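You operate a simulated robot arm through the tools that you are given. There is no shell and no other tool.

The job below is to be done with a simulated robot arm. You get a single attempt, and the scene is never put back.

TASK
Tighten the low base's stud nut and prove the earth bond with the multimeter.
Fine: low base breaker off first; meter dial at Bond, test probe on the earth stud till it reads Sound; probe back in its holder, dial off, breaker left off.

It is judged by the outcome, as a careful person would: the job done as asked, and still so three seconds after it is handed in. It fails if anything else is knocked over, pushed out of place, dropped, spilled or broken.

THE ROBOT
A 7-joint arm with a two-finger parallel gripper, fixed in place. Base frame: the origin is on the floor under the middle of its stand, x ahead of it, y to its left, z up; the work surface is at about z = 760. Readings come in mm, rad, newtons and seconds.
With the tool pointing down near the work surface it reaches from about 100 to 660 mm from the base axis. Its first joint turns from -1.152 to 1.152 rad. Payload 1.57 kg.
The TCP is the grasp point between the finger pads, 30 mm short of the fingertips. In the tool frame z runs along the fingers and y along their closing line. Largest opening 80 mm; finger width 17, thickness 12; the body of the gripper, 40 by 82 mm, starts 80 mm behind the TCP.
Orientation is that of the tool frame in the base frame, as [roll, pitch, yaw] about the fixed x, y, z axes, in that order (R = Rz(yaw) Ry(pitch) Rx(roll)). With the fingers straight down and closing along the base's y, the tool's x points along the base's -x, its y along +y and its z along -z.

THE INTERFACE
- The arm moves only by the tool drive_tool. Its argument "series" is a list of rows, each a list of 3 entries, a list of its own where there are three numbers: the shift along the base's x, y, z in units of 40 mm (1.0 is 40 mm), then the turn, a rotation vector about the base's x, y, z in units of 6 degrees (1.0 is 6 degrees), then the opening, from 0 (shut) to 1 (fully open). In form: [[[tx, ty, tz], [rx, ry, rz], gripper], ...]. A call has 1 to 20 rows; each row shifts and turns the commanded pose from where the row before left it. A call with a number of a shift or a turn outside -1 to 1 is refused whole. Rows are played at 5 a second. More than 50 mm and 0.15 rad between two rows, or a gripper value outside its range, and nothing of the call is played. A pose out of reach is approached as far as the arm can. The call stops where the force on the tool passes 40 N (or 10 N more than at its start, if that is more) or the arm is blocked; 0.2 s more then pass. Each finger travels about 72 mm/s and halts on what it meets, pressing with about 36 N; the grip force reading is that of the motor and also rises with nothing between the fingers. The clock runs only during rows and for 0.2 s after the last one: add rows that do not move to give the fingers time. The reply holds the time, the measured pose of the TCP, the force on the tool along the base axes, the opening and the grip force, in the units named above and with some noise, with the torque about the TCP (base axes, N m) and any sound that the robot's microphone picked up, and new pictures: "show" is both (left out), scene, wrist or none.
- Cameras (640 x 400 px; columns grow to the right, rows downward): "scene" is fixed at [61.6, 439.2, 1422.4]; the picture's right is [-0.68, -0.74, 0.00], its down [-0.44, 0.40, -0.80] and it looks along [0.59, -0.54, -0.60] (base axes); focal length 334 px, centre (320, 200). "wrist" rides on the gripper at [72, -7, -122] in the tool frame; the picture's right is [0.09, 1.00, 0.00], its down [-0.84, 0.08, -0.54] and it looks along [-0.54, 0.05, 0.84] (tool axes); focal length 238 px, centre (320, 200). There is no depth. A picture from a camera that has moved, and an enlarged one, comes with that camera's place and axes in the base frame and with its lens.
- inspect(camera, box): a new picture of the part [left, top, right, bottom] of that camera's present view, enlarged. The clock stands still meanwhile.
- hand_in(): hands the job in; it is judged then, once.

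Nothing tells you positions but the pictures and the camera data. Unless the task says otherwise, let go and move clear before handing in.

The tools are called after ">>>" as name(argument=value, ...) on one line, values as JSON. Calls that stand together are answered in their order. drive_tool: Moves the arm, as the interface text tells. Its arguments: {"type":"object","properties":{"series":{"type":"array"},"show":{"type":"string","enum":["both","scene","wrist","none"]}},"required":["series"]} The other tools are called the same way: inspect (camera, box) takes an enlarged picture of a part of a camera's view; hand_in () hands the job in.

At the start:

```text
time_s: 0.0
eef_pos: [374.9, -152.3, 1103.7]
orientation: [-3.141, 0.0, -3.141]
ft_force: [-0.2, 0.5, 0.0]
wrist_torque: [0.01, -0.02, 0.02]
grip_width: 79.9
gripper_force: 0.1
```

scene: 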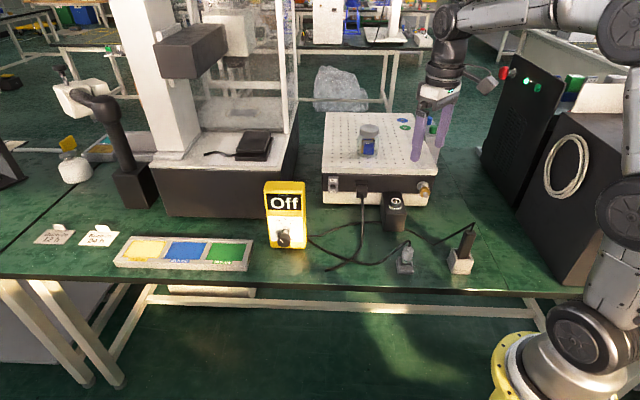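
wrist: 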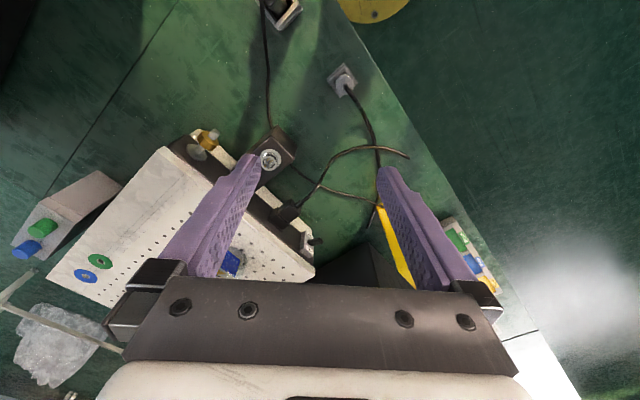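

I see a bench with a low perforated base (with a breaker, a stud and a knob on its front face), a yellow multimeter reading Off, and probes in holders. I'll enlarge parts of the views first to work out where things are.

>>> inspect(camera="scene", box=[310, 100, 450, 210])

>>> inspect(camera="scene", box=[250, 170, 350, 260])

>>> inspect(camera="scene", box=[370, 180, 490, 280])

>>> inspect(camera="wrist", box=[160, 100, 420, 290])

>>> inspect(camera="wrist", box=[200, 0, 420, 130])

```text
3.64 times, centred on (380, 155) of scene
camera zoom: at [61.6, 439.2, 1422.4], right [-0.68, -0.74, 0.0], down [-0.44, 0.4, -0.8], along [0.59, -0.54, -0.6], focal length 1214 px, centre (102, 364)
```

zoom: 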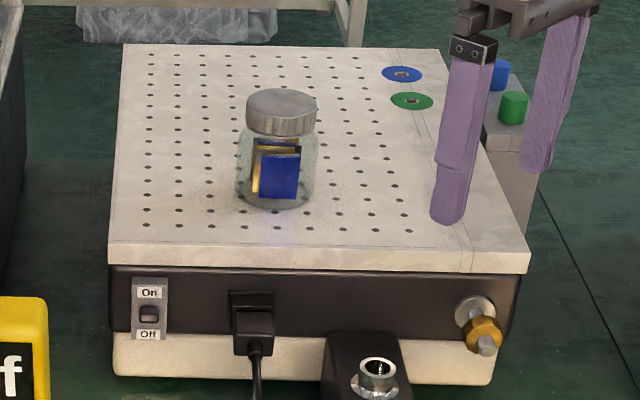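

```text
4.44 times, centred on (300, 215) of scene
camera zoom: at [61.6, 439.2, 1422.4], right [-0.68, -0.74, 0.0], down [-0.44, 0.4, -0.8], along [0.59, -0.54, -0.6], focal length 1483 px, centre (409, 133)
```

zoom: 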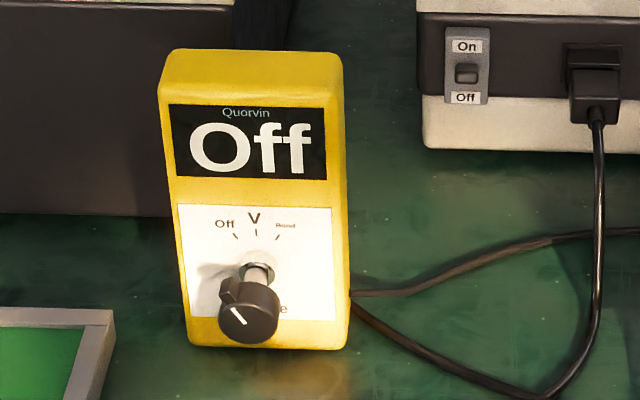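

```text
4.00 times, centred on (430, 230) of scene
camera zoom: at [61.6, 439.2, 1422.4], right [-0.68, -0.74, 0.0], down [-0.44, 0.4, -0.8], along [0.59, -0.54, -0.6], focal length 1335 px, centre (-120, 80)
```

zoom: 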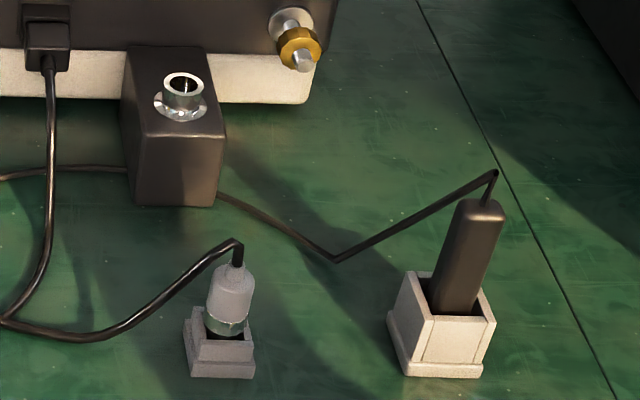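

```text
2.11 times, centred on (290, 195) of wrist
camera zoom: at [304.0, -158.5, 1227.1], right [-0.09, 1.0, 0.0], down [0.84, 0.08, 0.54], along [0.54, 0.05, -0.84], focal length 502 px, centre (383, 210)
```

zoom: 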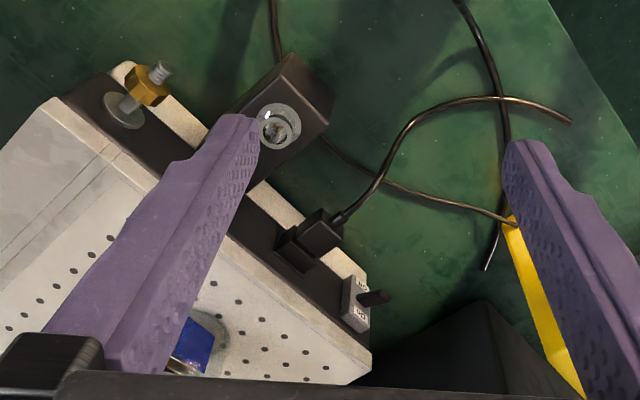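

```text
2.91 times, centred on (310, 65) of wrist
camera zoom: at [304.0, -158.5, 1227.1], right [-0.09, 1.0, 0.0], down [0.84, 0.08, 0.54], along [0.54, 0.05, -0.84], focal length 693 px, centre (349, 593)
```

zoom: 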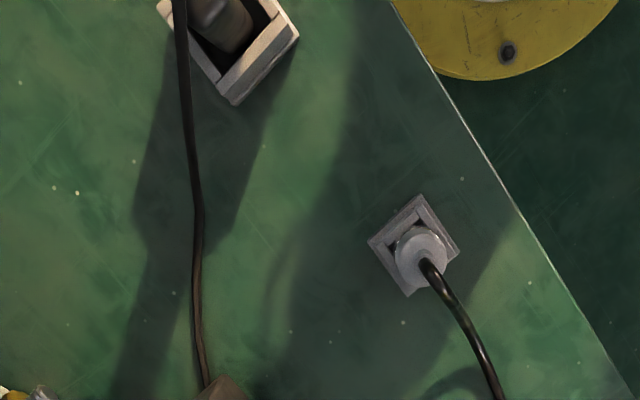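

The low base faces the scene camera, with its breaker on the left of the front and the gold stud nut on the right. Two cabled items stand in holders nearer the robot, so I'll move back and look at them before deciding which is the test probe.

>>> drive_tool(series=[[[-0.88, -0.14, -0.52], [0, 0, 0], 1], [[-0.88, -0.14, -0.52], [0, 0, 0], 1], [[-0.88, -0.14, -0.52], [0, 0, 0], 1], [[-0.88, -0.14, -0.52], [0, 0, 0], 1], [[-0.88, -0.14, -0.52], [0, 0, 0], 1], [[0, 0, 0], [0, 0, 0], 1]], show="both")

```text
time_s: 1.4
eef_pos: [198.6, -181.5, 1001.5]
orientation: [3.141, 0.0, 3.141]
ft_force: [0.2, 0.7, 0.0]
wrist_torque: [0.04, 0.0, -0.01]
grip_width: 79.9
gripper_force: 0.0
camera wrist: at [127.6, -186.5, 1123.3], right [-0.09, 1.0, 0.0], down [0.84, 0.08, 0.54], along [0.54, 0.05, -0.84], focal length 238 px, centre (320, 200)
```

scene: 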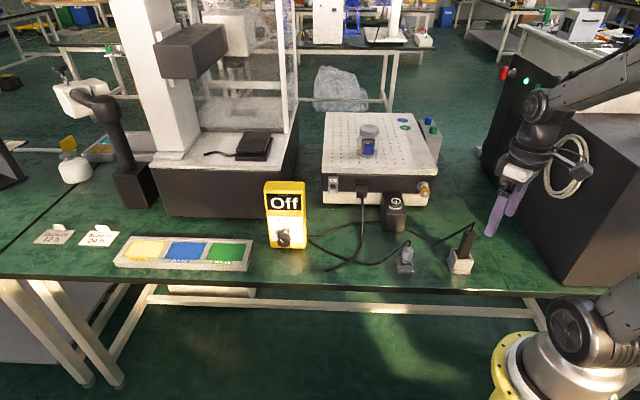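
wrist: 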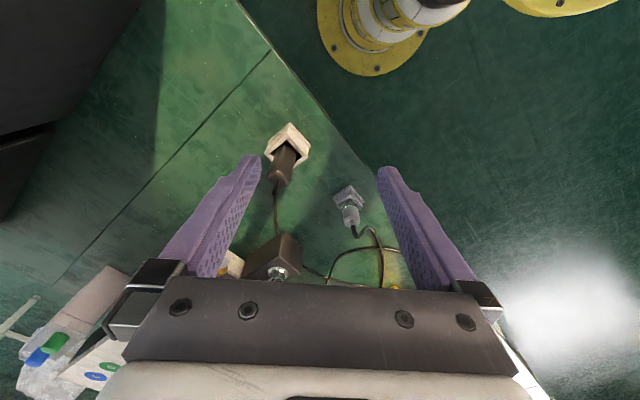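

>>> inspect(camera="wrist", box=[230, 110, 400, 220])

>>> inspect(camera="wrist", box=[220, 200, 420, 300])

>>> inspect(camera="scene", box=[300, 200, 500, 290])

>>> inspect(camera="scene", box=[375, 175, 445, 225])

>>> inspect(camera="scene", box=[390, 210, 490, 280])

```text
3.64 times, centred on (315, 165) of wrist
camera zoom: at [127.6, -186.5, 1123.3], right [-0.09, 1.0, 0.0], down [0.84, 0.08, 0.54], along [0.54, 0.05, -0.84], focal length 867 px, centre (338, 327)
```

zoom: 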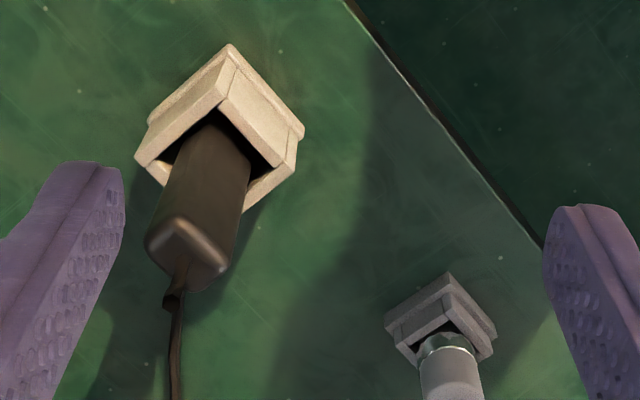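

```text
3.20 times, centred on (320, 250) of wrist
camera zoom: at [127.6, -186.5, 1123.3], right [-0.09, 1.0, 0.0], down [0.84, 0.08, 0.54], along [0.54, 0.05, -0.84], focal length 763 px, centre (320, 40)
```

zoom: 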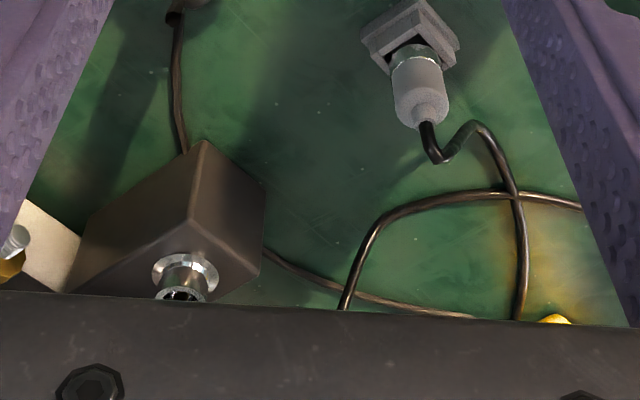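

```text
3.20 times, centred on (400, 245) of scene
camera zoom: at [61.6, 439.2, 1422.4], right [-0.68, -0.74, 0.0], down [-0.44, 0.4, -0.8], along [0.59, -0.54, -0.6], focal length 1068 px, centre (64, 56)
```

zoom: 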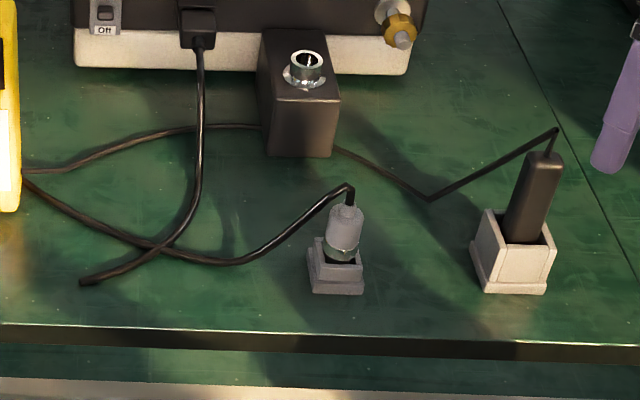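

```text
8.00 times, centred on (410, 200) of scene
camera zoom: at [61.6, 439.2, 1422.4], right [-0.68, -0.74, 0.0], down [-0.44, 0.4, -0.8], along [0.59, -0.54, -0.6], focal length 2670 px, centre (-400, 200)
```

zoom: 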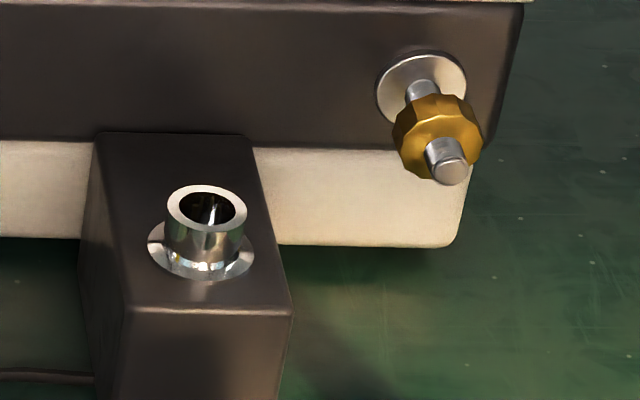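

```text
5.71 times, centred on (440, 245) of scene
camera zoom: at [61.6, 439.2, 1422.4], right [-0.68, -0.74, 0.0], down [-0.44, 0.4, -0.8], along [0.59, -0.54, -0.6], focal length 1907 px, centre (-366, -57)
```

zoom: 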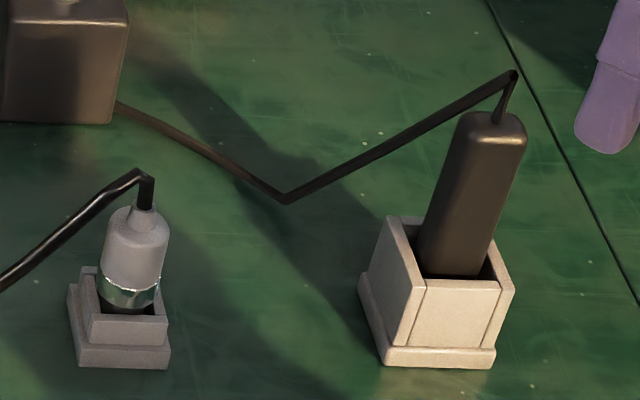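

The black-handled probe stands in the white holder at about (253, -237), and a grey plug in a grey holder at about (345, -115). The breaker is near (674, -178, 826), the nut near (454, -350, 838) and the dial near (584, 86, 825). Next I turn the wrist so that the camera ends up above the fingers once the tool is horizontal.

>>> drive_tool(series=[[[0.25, 0.1, 0.1], [0, 0, 1], 1], [[0.25, 0.1, 0.1], [0, 0, 1], 1], [[0.25, 0.1, 0.1], [0, 0, 1], 1], [[0.25, 0.1, 0.1], [0, 0, 1], 1], [[0.25, 0.1, 0.1], [0, 0, 1], 1], [[0.25, 0.1, 0.1], [0, 0, 1], 1], [[0.25, 0.1, 0.1], [0, 0, 1], 1], [[0.25, 0.1, 0.1], [0, 0, 1], 1], [[0.25, 0.1, 0.1], [0, 0, 1], 1], [[0.25, 0.1, 0.1], [0, 0, 1], 1], [[0.25, 0.1, 0.1], [0, 0, 1], 1], [[0.25, 0.1, 0.1], [0, 0, 1], 1], [[0.25, 0.1, 0.1], [0, 0, 1], 1], [[0.25, 0.1, 0.1], [0, 0, 1], 1], [[0.25, 0.1, 0.1], [0, 0, 1], 1], [[0.25, 0.1, 0.1], [0, 0, 1], 1], [[0.25, 0.1, 0.1], [0, 0, 1], 1], [[0.25, 0.1, 0.1], [0, 0, 1], 1], [[0.25, 0.1, 0.1], [0, 0, 1], 1], [[0.25, 0.1, 0.1], [0, 0, 1], 1]], show="both")

```text
time_s: 5.6
eef_pos: [398.7, -99.0, 1080.7]
orientation: [3.141, 0.002, -1.046]
ft_force: [0.0, 0.1, 0.9]
wrist_torque: [-0.02, 0.01, 0.02]
grip_width: 80.1
gripper_force: 0.2
camera wrist: at [442.1, -158.3, 1202.9], right [-0.81, -0.58, 0.0], down [-0.49, 0.68, 0.54], along [-0.31, 0.44, -0.84], focal length 238 px, centre (320, 200)
```

scene: 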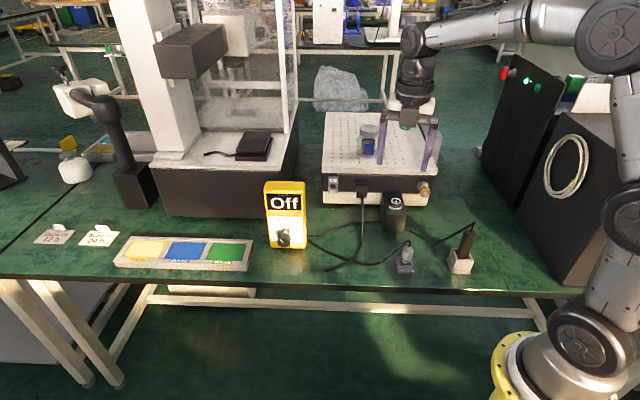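
wrist: 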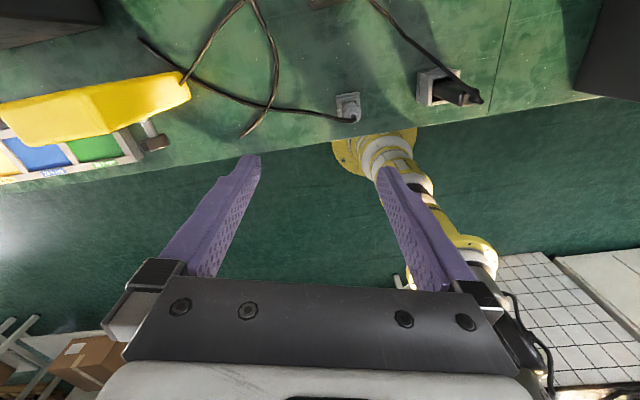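

The wrist turn works. Next I finish the heading at -30° and tilt the tool to horizontal, to look at the breaker from in front.

>>> drive_tool(series=[[[0.14, 0.03, -0.18], [0, 0, 1], 1], [[0.14, 0.03, -0.18], [0, 0, 1], 1], [[0.14, 0.03, -0.18], [0, 0, 1], 1], [[0.14, 0.03, -0.18], [0, 0, 1], 1], [[0.14, 0.03, -0.18], [0, 0, 1], 1], [[0.14, 0.03, -0.18], [-0.577, -1.0, 0], 1], [[0.14, 0.03, -0.18], [-0.577, -1.0, 0], 1], [[0.14, 0.03, -0.18], [-0.577, -1.0, 0], 1], [[0.14, 0.03, -0.18], [-0.577, -1.0, 0], 1], [[0.14, 0.03, -0.18], [-0.577, -1.0, 0], 1], [[0.14, 0.03, -0.18], [-0.577, -1.0, 0], 1], [[0.14, 0.03, -0.18], [-0.577, -1.0, 0], 1], [[0.14, 0.03, -0.18], [-0.577, -1.0, 0], 1], [[0.14, 0.03, -0.18], [-0.577, -1.0, 0], 1], [[0.14, 0.03, -0.18], [-0.577, -1.0, 0], 1], [[0.14, 0.03, -0.18], [-0.577, -1.0, 0], 1], [[0.14, 0.03, -0.18], [-0.577, -1.0, 0], 1], [[0.14, 0.03, -0.18], [-0.577, -1.0, 0], 1]], show="both")

```text
time_s: 9.4
eef_pos: [499.4, -78.2, 950.5]
orientation: [-0.415, -1.567, 3.033]
ft_force: [-0.3, 0.3, -0.6]
wrist_torque: [-0.02, 0.01, 0.0]
grip_width: 79.9
gripper_force: 0.1
camera wrist: at [397.6, -10.6, 1023.1], right [-0.5, -0.86, 0.09], down [-0.51, 0.2, -0.84], along [0.71, -0.46, -0.54], focal length 238 px, centre (320, 200)
```

scene: 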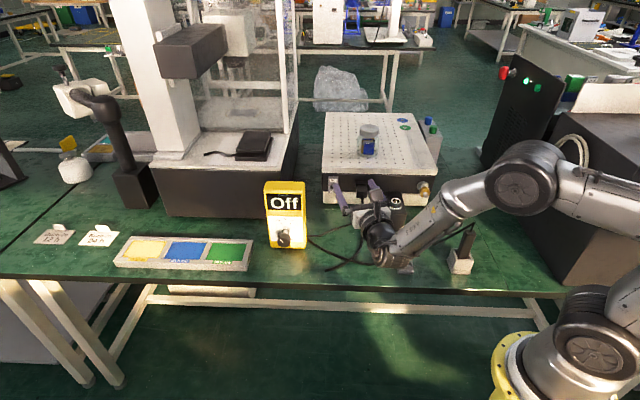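
wrist: 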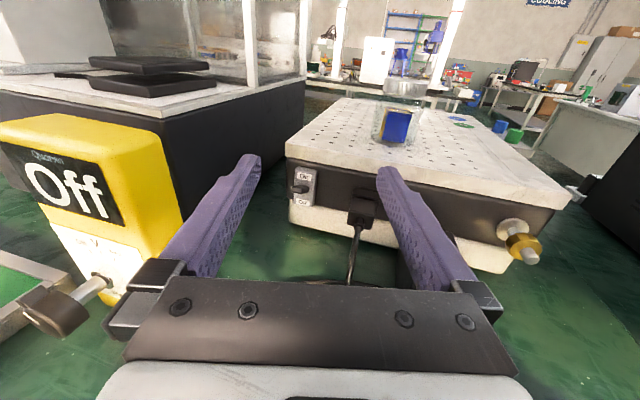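

The tool is horizontal with the camera on top, and the whole front of the base is in view. I'll zoom in on the breaker, the nut and the dial.

>>> inspect(camera="wrist", box=[270, 150, 350, 220])

>>> inspect(camera="wrist", box=[460, 190, 580, 280])

>>> inspect(camera="wrist", box=[0, 110, 190, 350])

>>> inspect(camera="wrist", box=[280, 100, 600, 290])

>>> inspect(camera="scene", box=[255, 200, 325, 260])

```text
5.71 times, centred on (310, 185) of wrist
camera zoom: at [397.6, -10.6, 1023.1], right [-0.5, -0.86, 0.09], down [-0.51, 0.2, -0.84], along [0.71, -0.46, -0.54], focal length 1362 px, centre (377, 286)
```

zoom: 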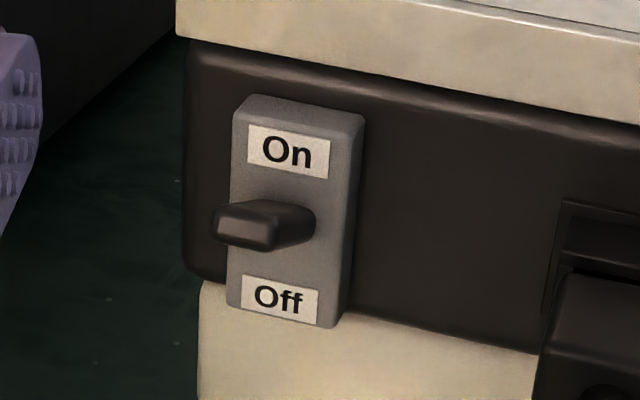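

```text
4.44 times, centred on (520, 235) of wrist
camera zoom: at [397.6, -10.6, 1023.1], right [-0.5, -0.86, 0.09], down [-0.51, 0.2, -0.84], along [0.71, -0.46, -0.54], focal length 1059 px, centre (-569, 44)
```

zoom: 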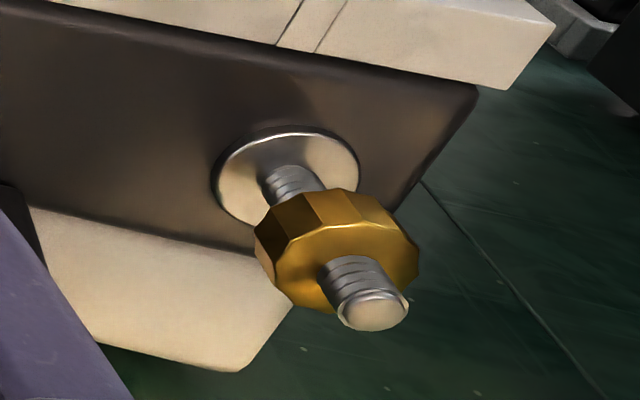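

```text
1.67 times, centred on (95, 230) of wrist
camera zoom: at [397.6, -10.6, 1023.1], right [-0.5, -0.86, 0.09], down [-0.51, 0.2, -0.84], along [0.71, -0.46, -0.54], focal length 397 px, centre (695, 150)
```

zoom: 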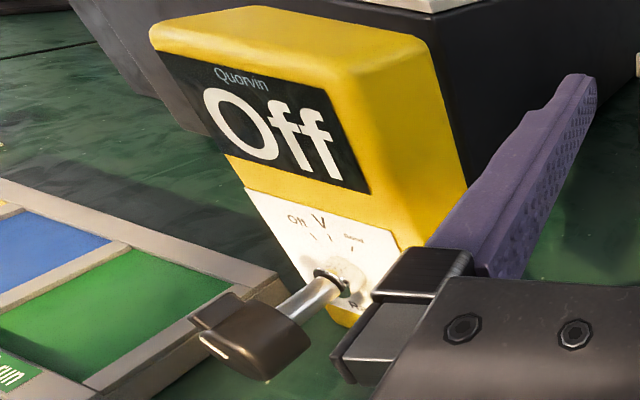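

```text
2.00 times, centred on (440, 195) of wrist
camera zoom: at [397.6, -10.6, 1023.1], right [-0.5, -0.86, 0.09], down [-0.51, 0.2, -0.84], along [0.71, -0.46, -0.54], focal length 477 px, centre (80, 210)
```

zoom: 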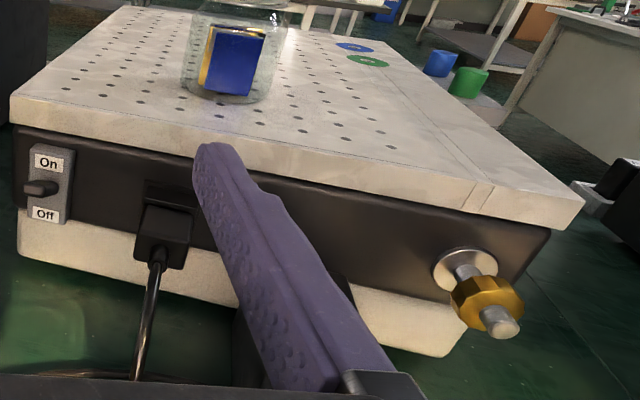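

```text
6.67 times, centred on (290, 230) of scene
camera zoom: at [61.6, 439.2, 1422.4], right [-0.68, -0.74, 0.0], down [-0.44, 0.4, -0.8], along [0.59, -0.54, -0.6], focal length 2225 px, centre (520, 0)
```

zoom: 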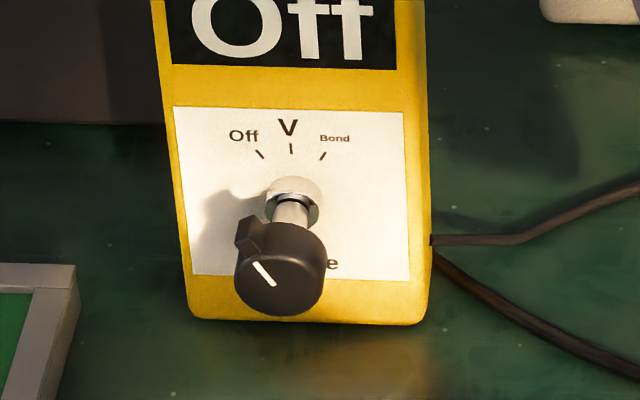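

The breaker lever is tilted up (On) and the dial points to Off. Triangulating from three views puts the lever tip at about (630, -127, 869) and the stud tip at about (432, -314, 851), so the base sits slightly higher than I assumed. I'll close the gripper and move to just above and in front of the lever.

>>> drive_tool(series=[[[0.5, -0.2, -0.1], [0, 0, 0], 0], [[0.5, -0.2, -0.1], [0, 0, 0], 0], [[0.5, -0.2, -0.1], [0, 0, 0], 0], [[0.5, -0.2, -0.3], [0, 0, 0], 0], [[0.2, 0, -0.2], [0, 0, 0], 0], [[0, 0, 0], [0, 0, 0], 0]], show="both")

>>> inspect(camera="wrist", box=[240, 110, 400, 230])

```text
time_s: 10.8
eef_pos: [588.3, -111.3, 917.7]
orientation: [-0.511, -1.569, 3.129]
ft_force: [0.9, -0.8, -0.2]
wrist_torque: [0.01, 0.02, -0.03]
grip_width: 0.0
gripper_force: 21.0
camera wrist: at [485.4, -44.1, 991.4], right [-0.5, -0.86, 0.09], down [-0.51, 0.2, -0.84], along [0.7, -0.46, -0.54], focal length 238 px, centre (320, 200)
```

scene: 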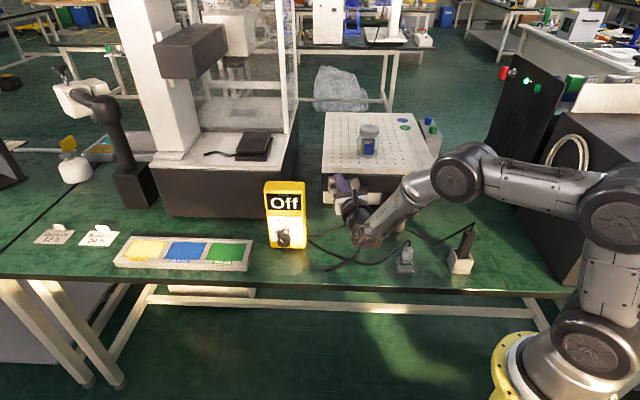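
wrist: 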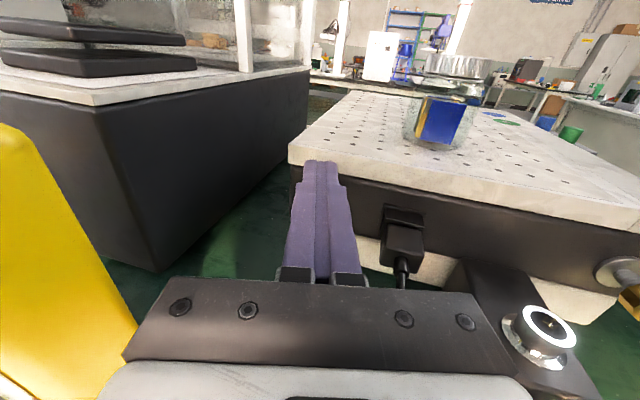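

```text
3.33 times, centred on (320, 170) of wrist
camera zoom: at [485.4, -44.1, 991.4], right [-0.5, -0.86, 0.09], down [-0.51, 0.2, -0.84], along [0.7, -0.46, -0.54], focal length 794 px, centre (320, 300)
```

zoom: 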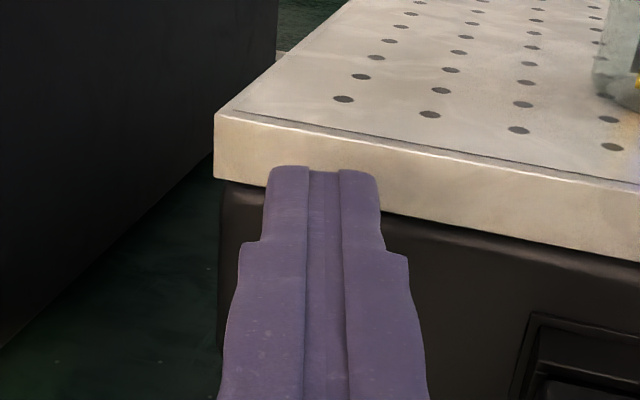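

>>> inspect(camera="scene", box=[315, 160, 385, 210])

```text
8.00 times, centred on (350, 185) of scene
camera zoom: at [61.6, 439.2, 1422.4], right [-0.68, -0.74, 0.0], down [-0.44, 0.4, -0.8], along [0.59, -0.54, -0.6], focal length 2670 px, centre (80, 320)
```

zoom: 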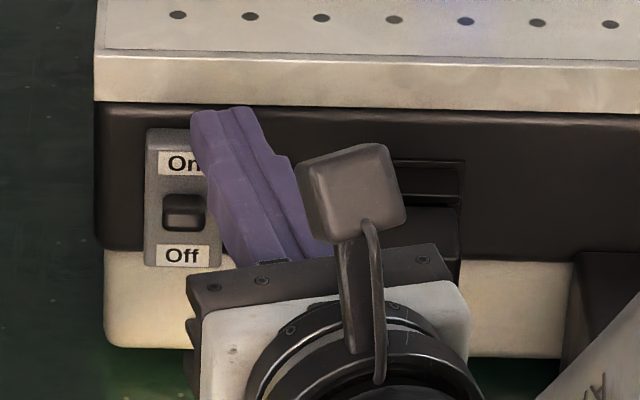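

>>> drive_tool(series=[[[0.36, -0.15, 0], [0, 0, 0], 0], [[0.36, -0.15, 0], [0, 0, 0], 0], [[0, 0, -0.25], [0, 0, 0], 0], [[0, 0, 0], [0, 0, 0], 0]], show="none")

>>> inspect(camera="scene", box=[315, 160, 385, 210])

```text
time_s: 11.8
eef_pos: [616.7, -123.2, 908.3]
orientation: [2.726, -1.57, -0.107]
ft_force: [0.9, 0.3, 0.2]
wrist_torque: [0.01, -0.02, -0.02]
grip_width: 0.0
gripper_force: 20.9
```

```text
8.00 times, centred on (350, 185) of scene
camera zoom: at [61.6, 439.2, 1422.4], right [-0.68, -0.74, 0.0], down [-0.44, 0.4, -0.8], along [0.59, -0.54, -0.6], focal length 2670 px, centre (80, 320)
```

zoom: 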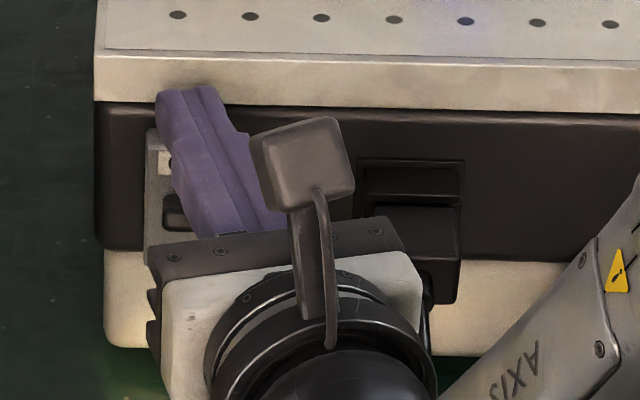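

The fingertips are lined up directly above the lever. I now press it down in small steps.

>>> drive_tool(series=[[[0, 0, -0.25], [0, 0, 0], 0], [[0, 0, -0.25], [0, 0, 0], 0], [[0, 0, -0.25], [0, 0, 0], 0], [[0, 0, -0.2], [0, 0, 0], 0], [[0, 0, -0.2], [0, 0, 0], 0], [[0, 0, -0.2], [0, 0, 0], 0]], show="none")

>>> inspect(camera="scene", box=[315, 160, 385, 210])

```text
time_s: 13.2
eef_pos: [617.5, -123.5, 857.2]
orientation: [-0.296, -1.563, 2.912]
ft_force: [-7.9, 1.7, 10.5]
wrist_torque: [-0.18, -0.14, -0.06]
grip_width: 0.0
gripper_force: 21.0
```

```text
8.00 times, centred on (350, 185) of scene
camera zoom: at [61.2, 439.3, 1422.4], right [-0.68, -0.74, 0.0], down [-0.44, 0.4, -0.8], along [0.59, -0.54, -0.6], focal length 2670 px, centre (80, 320)
```

zoom: 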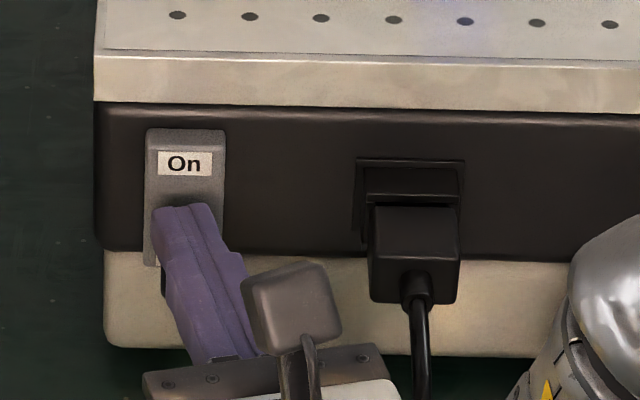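

>>> drive_tool(series=[[[0, 0, -0.2], [0, 0, 0], 0], [[0, 0, -0.2], [0, 0, 0], 0], [[0, 0, 0], [0, 0, 0], 0]], show="none")

>>> inspect(camera="scene", box=[315, 160, 385, 210])

```text
time_s: 13.6
eef_pos: [618.7, -123.5, 857.1]
orientation: [-0.232, -1.543, 2.848]
ft_force: [-3.7, 2.2, 2.9]
wrist_torque: [-0.04, -0.07, -0.01]
grip_width: 0.0
gripper_force: 20.7
stopped in row 2: the force on the tool passed its limit at 47 N (the readings are from after the stop); the commanded pose is now the measured one
```

```text
8.00 times, centred on (350, 185) of scene
camera zoom: at [61.5, 439.3, 1422.4], right [-0.68, -0.74, 0.0], down [-0.44, 0.4, -0.8], along [0.59, -0.54, -0.6], focal length 2670 px, centre (80, 320)
```

zoom: 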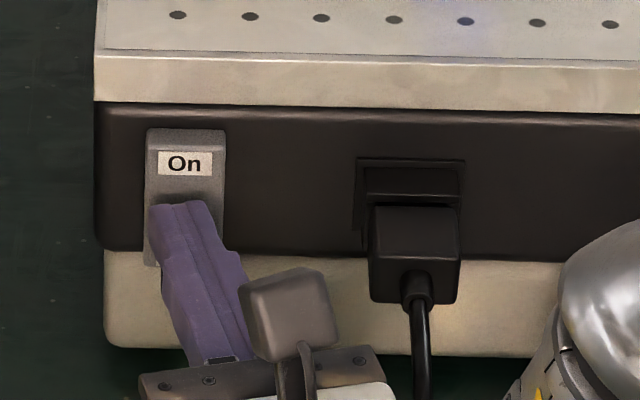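

The tool met a hard stop at z = 857. I lift away to see whether the lever has flipped.

>>> drive_tool(series=[[[0, 0, 0.3], [0, 0, 0], 0], [[0, 0, 0.6], [0, 0, 0], 0], [[0, 0, 0.6], [0, 0, 0], 0], [[-0.6, 0.3, 0.3], [0, 0, 0], 0], [[-0.6, 0.3, 0.3], [0, 0, 0], 0], [[-0.6, 0.3, 0.3], [0, 0, 0], 0]], show="wrist")

>>> inspect(camera="scene", box=[315, 160, 385, 210])

>>> inspect(camera="wrist", box=[260, 130, 380, 220])

```text
time_s: 15.0
eef_pos: [546.4, -87.1, 952.5]
orientation: [-0.206, -1.546, 2.821]
ft_force: [-0.3, 0.4, -0.1]
wrist_torque: [0.01, 0.01, -0.02]
grip_width: 0.1
gripper_force: 21.3
camera wrist: at [443.5, -18.7, 1021.8], right [-0.5, -0.86, 0.09], down [-0.49, 0.2, -0.85], along [0.71, -0.47, -0.52], focal length 238 px, centre (320, 200)
```

wrist: 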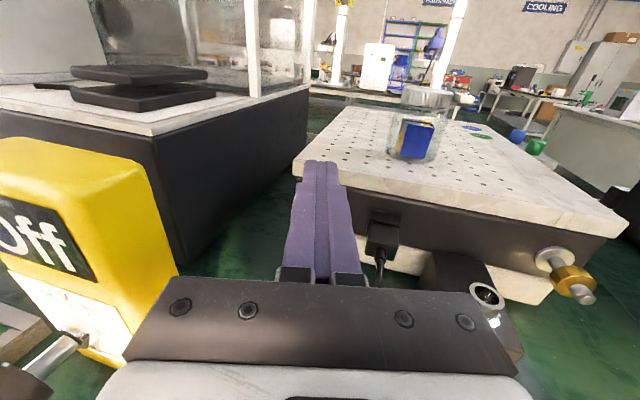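

```text
8.00 times, centred on (350, 185) of scene
camera zoom: at [61.7, 439.2, 1422.4], right [-0.68, -0.74, 0.0], down [-0.44, 0.4, -0.8], along [0.59, -0.54, -0.6], focal length 2670 px, centre (80, 320)
```

zoom: 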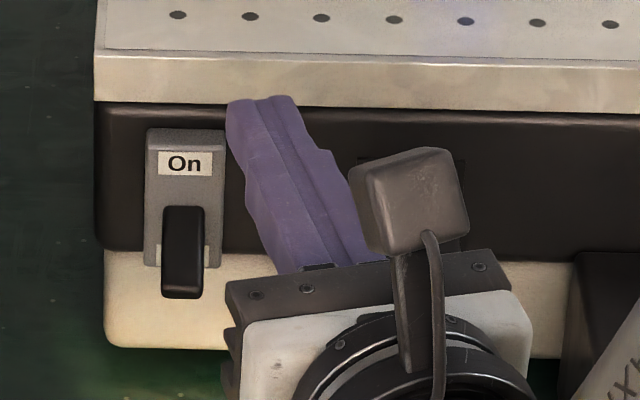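

```text
4.44 times, centred on (320, 175) of wrist
camera zoom: at [443.5, -18.7, 1021.8], right [-0.5, -0.86, 0.09], down [-0.49, 0.2, -0.85], along [0.71, -0.47, -0.52], focal length 1059 px, centre (320, 311)
```

zoom: 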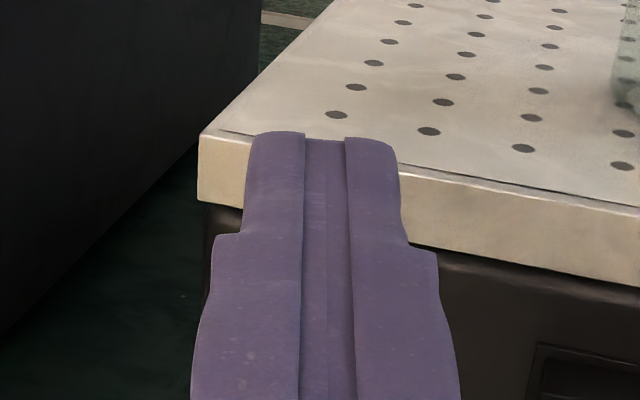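

The breaker lever is now down, at Off. Next is the stud nut: I back off at a safe height and set the heading to -45° so the tool lies along the stud axis.

>>> drive_tool(series=[[[-0.77, -0.65, 0.12], [0.02, 0.033, -0.41], 1], [[-0.77, -0.65, 0.12], [0.02, 0.033, -0.41], 1], [[-0.77, -0.65, 0.12], [0.02, 0.033, -0.41], 1], [[-0.77, -0.65, 0.12], [0.02, 0.033, -0.41], 1], [[-0.77, -0.65, 0.12], [0.02, 0.033, -0.41], 1], [[-0.77, -0.65, 0.12], [0.02, 0.033, -0.41], 1], [[0, 0, 0], [0, 0, 0], 1]], show="both")

>>> inspect(camera="wrist", box=[240, 150, 400, 260])

```text
time_s: 16.6
eef_pos: [360.6, -242.3, 980.0]
orientation: [-1.749, -1.568, -2.177]
ft_force: [-0.4, 0.6, -0.4]
wrist_torque: [0.02, -0.02, 0.01]
grip_width: 80.0
gripper_force: 0.1
camera wrist: at [280.1, -151.2, 1053.6], right [-0.7, -0.71, 0.09], down [-0.44, 0.33, -0.84], along [0.56, -0.63, -0.54], focal length 238 px, centre (320, 200)
```

scene: 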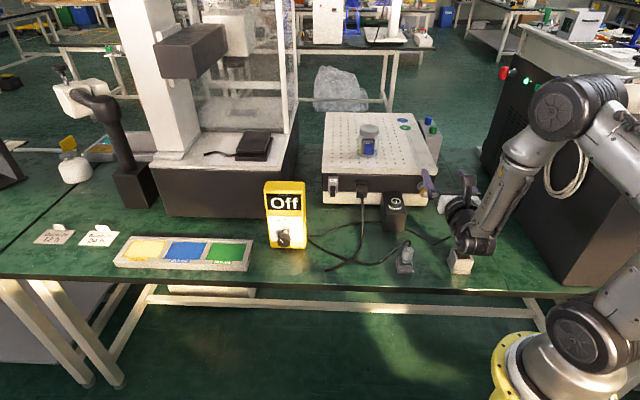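
wrist: 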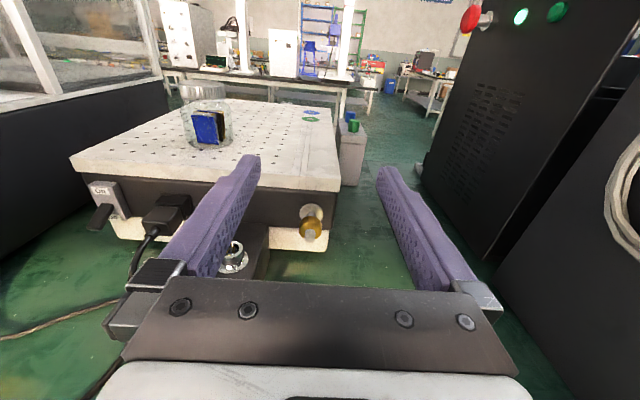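

```text
3.64 times, centred on (320, 205) of wrist
camera zoom: at [280.1, -151.2, 1053.6], right [-0.7, -0.71, 0.09], down [-0.44, 0.33, -0.84], along [0.56, -0.63, -0.54], focal length 867 px, centre (320, 182)
```

zoom: 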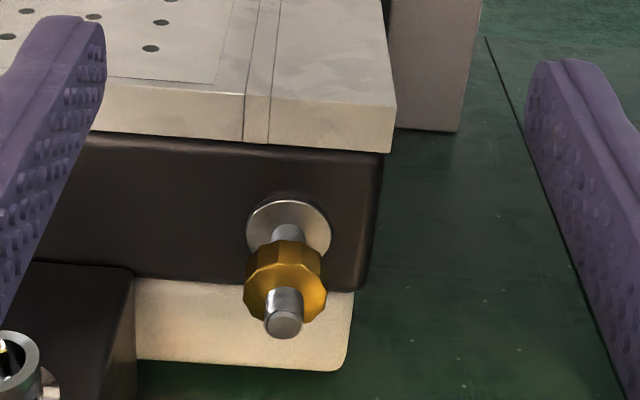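

>>> inspect(camera="scene", box=[390, 160, 540, 290])

```text
3.08 times, centred on (465, 225) of scene
camera zoom: at [61.6, 439.2, 1422.4], right [-0.68, -0.74, 0.0], down [-0.44, 0.4, -0.8], along [0.59, -0.54, -0.6], focal length 1027 px, centre (-126, 123)
```

zoom: 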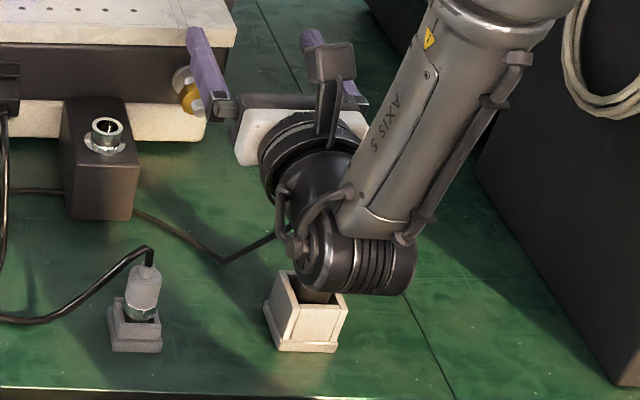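

The nut sits on the stud at about (449, -329, 851) with a gap to the washer. The probe handle top (about 259, -226, 880) would be close to my wrist in a level approach, so I pitch the tool 25° down and line up with the nut from 100 mm away.

>>> drive_tool(series=[[[0.12, -0.11, -0.1], [0.59, 0.59, 0], 0.8], [[0.12, -0.11, -0.3], [0.59, 0.59, 0], 0.8], [[0.12, -0.11, -0.55], [0.59, 0.59, 0], 0.8], [[0.12, -0.11, -0.6], [0.59, 0.59, 0], 0.8], [[0.13, -0.13, -0.625], [0.59, 0.59, 0], 0.8], [[0, 0, 0], [0, 0, 0], 0.8]], show="both")

>>> inspect(camera="wrist", box=[240, 80, 400, 190])

>>> inspect(camera="scene", box=[390, 160, 540, 290])

```text
time_s: 18.0
eef_pos: [384.7, -266.3, 892.7]
orientation: [-3.132, -1.132, -0.794]
ft_force: [-0.4, -0.4, 0.8]
wrist_torque: [0.03, -0.03, 0.0]
grip_width: 64.1
gripper_force: 0.1
camera wrist: at [333.7, -204.5, 1011.4], right [-0.68, -0.73, 0.08], down [-0.65, 0.54, -0.53], along [0.34, -0.41, -0.85], focal length 238 px, centre (320, 200)
```

scene: 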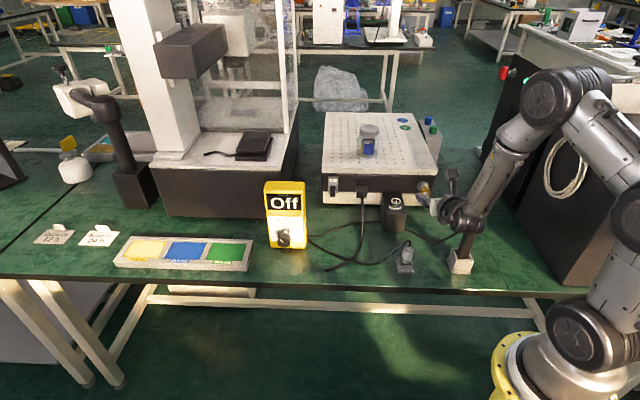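
wrist: 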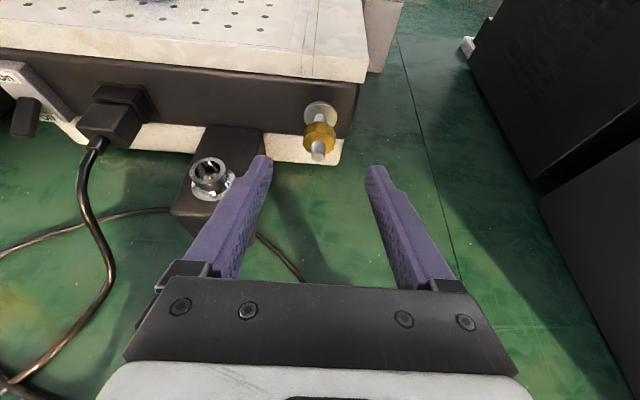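

```text
3.64 times, centred on (320, 135) of wrist
camera zoom: at [333.7, -204.5, 1011.4], right [-0.68, -0.73, 0.08], down [-0.65, 0.54, -0.53], along [0.34, -0.41, -0.85], focal length 867 px, centre (320, 436)
```

zoom: 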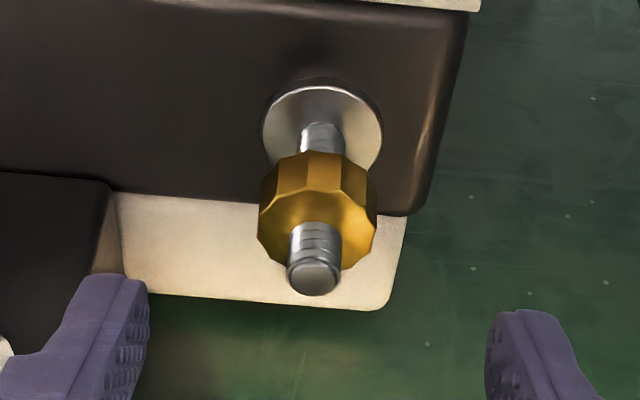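

```text
3.08 times, centred on (465, 225) of scene
camera zoom: at [61.6, 439.2, 1422.4], right [-0.68, -0.74, 0.0], down [-0.44, 0.4, -0.8], along [0.59, -0.54, -0.6], focal length 1027 px, centre (-126, 123)
```

zoom: 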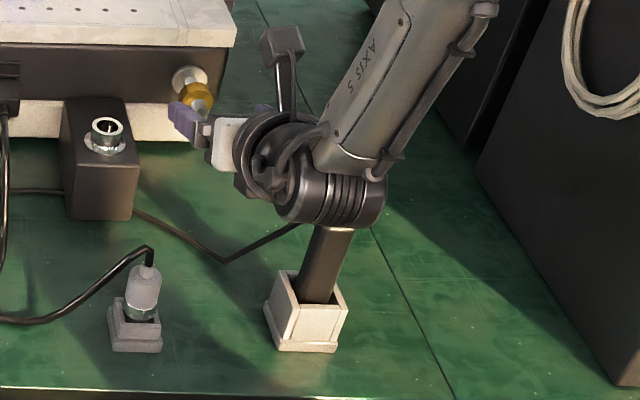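

The nut is centred on the tool axis as predicted. I advance 55 mm along it with the fingers open, then check.

>>> drive_tool(series=[[[0.3, -0.29, -0.19], [0, 0, 0], 0.8], [[0.3, -0.29, -0.19], [0, 0, 0], 0.8], [[0.3, -0.28, -0.19], [0, 0, 0], 0.8], [[0, 0, 0], [0, 0, 0], 0.8]], show="none")

>>> inspect(camera="wrist", box=[220, 80, 420, 220])

>>> inspect(camera="scene", box=[390, 160, 490, 240])

```text
time_s: 19.0
eef_pos: [422.0, -300.6, 871.5]
orientation: [-3.134, -1.134, -0.79]
ft_force: [0.2, -0.1, 0.0]
wrist_torque: [0.0, -0.01, 0.0]
grip_width: 63.8
gripper_force: 0.1
```

```text
2.86 times, centred on (320, 150) of wrist
camera zoom: at [371.3, -238.7, 989.5], right [-0.68, -0.73, 0.08], down [-0.65, 0.54, -0.53], along [0.34, -0.41, -0.85], focal length 681 px, centre (320, 343)
```

zoom: 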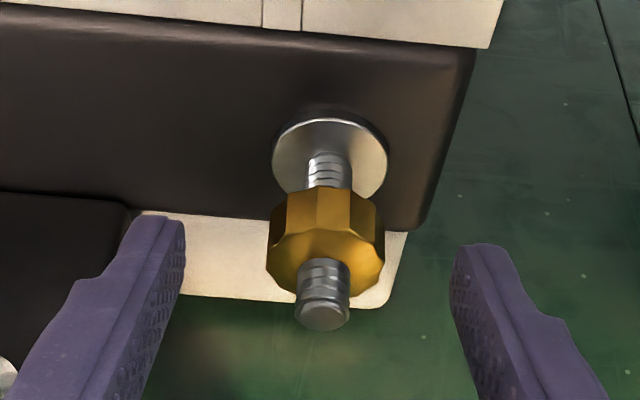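

```text
5.00 times, centred on (440, 200) of scene
camera zoom: at [61.6, 439.2, 1422.4], right [-0.68, -0.74, 0.0], down [-0.44, 0.4, -0.8], along [0.59, -0.54, -0.6], focal length 1669 px, centre (-280, 200)
```

zoom: 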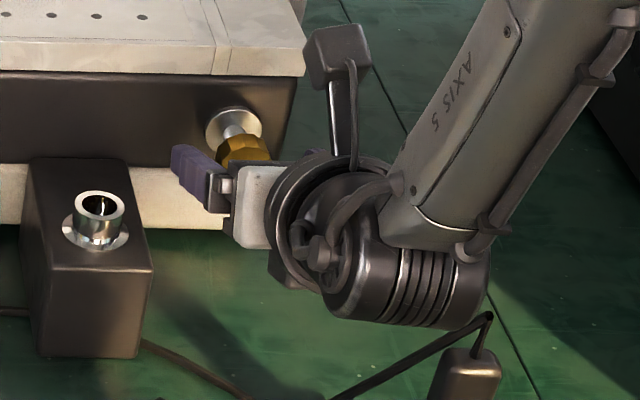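

>>> drive_tool(series=[[[0.14, -0.16, -0.134], [0, 0, 0], 0.8], [[0.145, -0.16, -0.134], [0, 0, 0], 0.8], [[0, 0, 0], [0, 0, 0], 0.8]], show="none")

>>> inspect(camera="wrist", box=[220, 80, 420, 220])

>>> inspect(camera="scene", box=[390, 160, 490, 240])

```text
time_s: 19.8
eef_pos: [433.3, -313.2, 859.9]
orientation: [-3.131, -1.133, -0.792]
ft_force: [0.1, -0.2, 1.0]
wrist_torque: [0.01, 0.03, 0.02]
grip_width: 63.9
gripper_force: 0.1
```

```text
2.86 times, centred on (320, 150) of wrist
camera zoom: at [382.0, -251.3, 978.2], right [-0.68, -0.73, 0.08], down [-0.65, 0.54, -0.53], along [0.34, -0.41, -0.85], focal length 681 px, centre (320, 343)
```

zoom: 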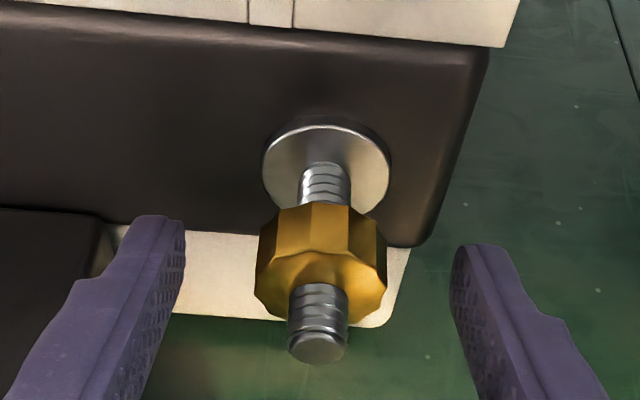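

```text
5.00 times, centred on (440, 200) of scene
camera zoom: at [61.6, 439.2, 1422.4], right [-0.68, -0.74, 0.0], down [-0.44, 0.4, -0.8], along [0.59, -0.54, -0.6], focal length 1669 px, centre (-280, 200)
```

zoom: 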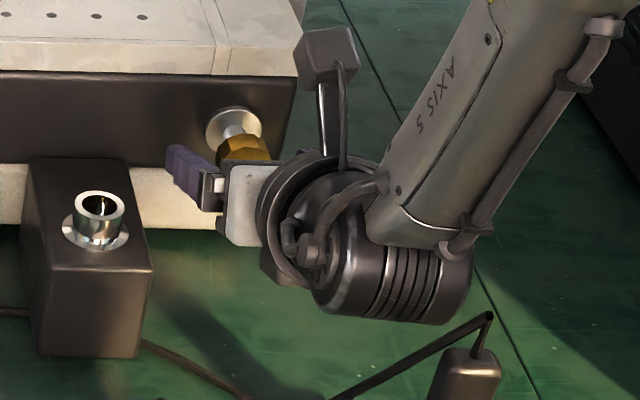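

The nut now sits centrally between the fingertips, about 20 mm short of the base face. With the fingers still open I wind back 36° about the stud axis, then close on the nut.

>>> drive_tool(series=[[[0, 0, 0], [0, 0, 0], 0.65], [[0.016, 0.016, -0.005], [-0.707, 0.707, 0], 0.65], [[0.016, 0.016, -0.006], [-0.707, 0.707, 0], 0.65], [[0.016, 0.016, -0.007], [-0.707, 0.707, 0], 0.65], [[0.016, 0.016, -0.008], [-0.707, 0.707, 0], 0.65], [[0.016, 0.016, -0.009], [-0.707, 0.707, 0], 0.65], [[0.015, 0.015, -0.01], [-0.707, 0.707, 0], 0.65], [[0, 0, 0], [0, 0, 0], 0.65]], show="scene")

>>> inspect(camera="wrist", box=[220, 80, 420, 220])

>>> inspect(camera="scene", box=[380, 160, 490, 250])

```text
time_s: 21.6
eef_pos: [435.8, -310.2, 859.2]
orientation: [2.102, -0.823, 0.11]
ft_force: [0.7, -0.1, 0.0]
wrist_torque: [-0.03, 0.0, 0.01]
grip_width: 52.0
gripper_force: 0.1
```

scene: 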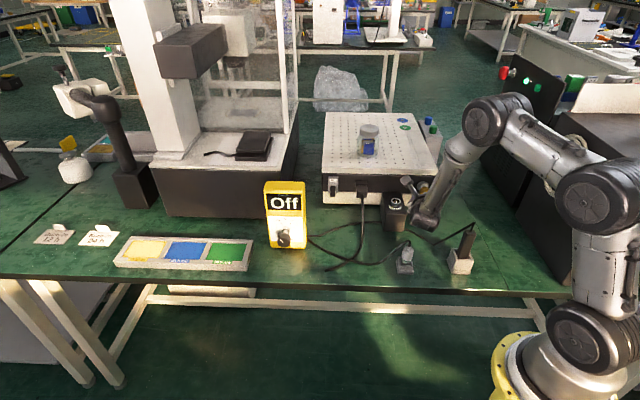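

```text
2.86 times, centred on (320, 150) of wrist
camera zoom: at [433.1, -200.2, 950.7], right [-0.51, -0.56, 0.65], down [-0.86, 0.33, -0.38], along [0.0, -0.76, -0.66], focal length 681 px, centre (320, 343)
```

zoom: 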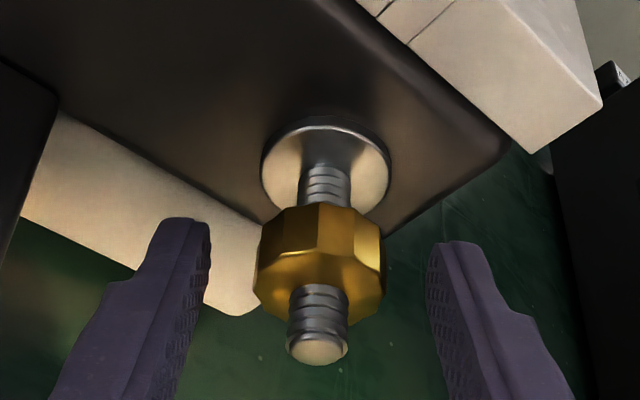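

```text
4.44 times, centred on (435, 205) of scene
camera zoom: at [61.6, 439.2, 1422.4], right [-0.68, -0.74, 0.0], down [-0.44, 0.4, -0.8], along [0.59, -0.54, -0.6], focal length 1483 px, centre (-191, 178)
```

zoom: 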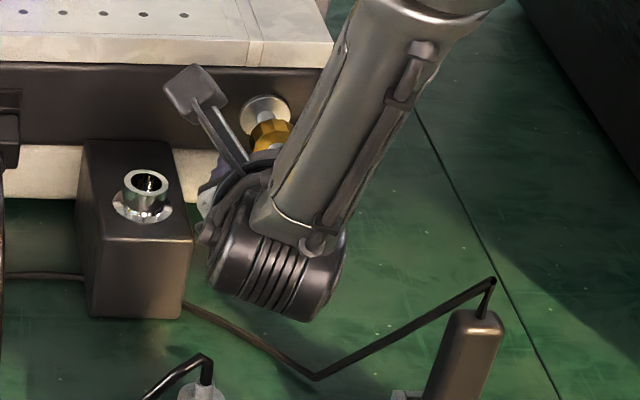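

>>> drive_tool(series=[[[0, 0, 0], [0, 0, 0], 0.2], [[0, 0, 0], [0, 0, 0], 0.2], [[0, 0, 0], [0, 0, 0], 0.2]], show="none")

>>> inspect(camera="wrist", box=[220, 80, 420, 220])

```text
time_s: 22.4
eef_pos: [437.5, -310.4, 859.2]
orientation: [2.102, -0.825, 0.111]
ft_force: [1.3, 1.0, -1.3]
wrist_torque: [0.01, -0.02, -0.06]
grip_width: 28.5
gripper_force: 38.9
```

```text
2.86 times, centred on (320, 150) of wrist
camera zoom: at [433.0, -200.3, 950.9], right [-0.51, -0.57, 0.65], down [-0.86, 0.33, -0.38], along [0.0, -0.75, -0.66], focal length 681 px, centre (320, 343)
```

zoom: 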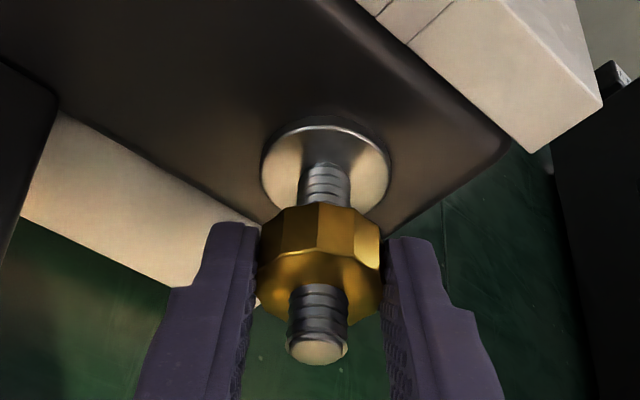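

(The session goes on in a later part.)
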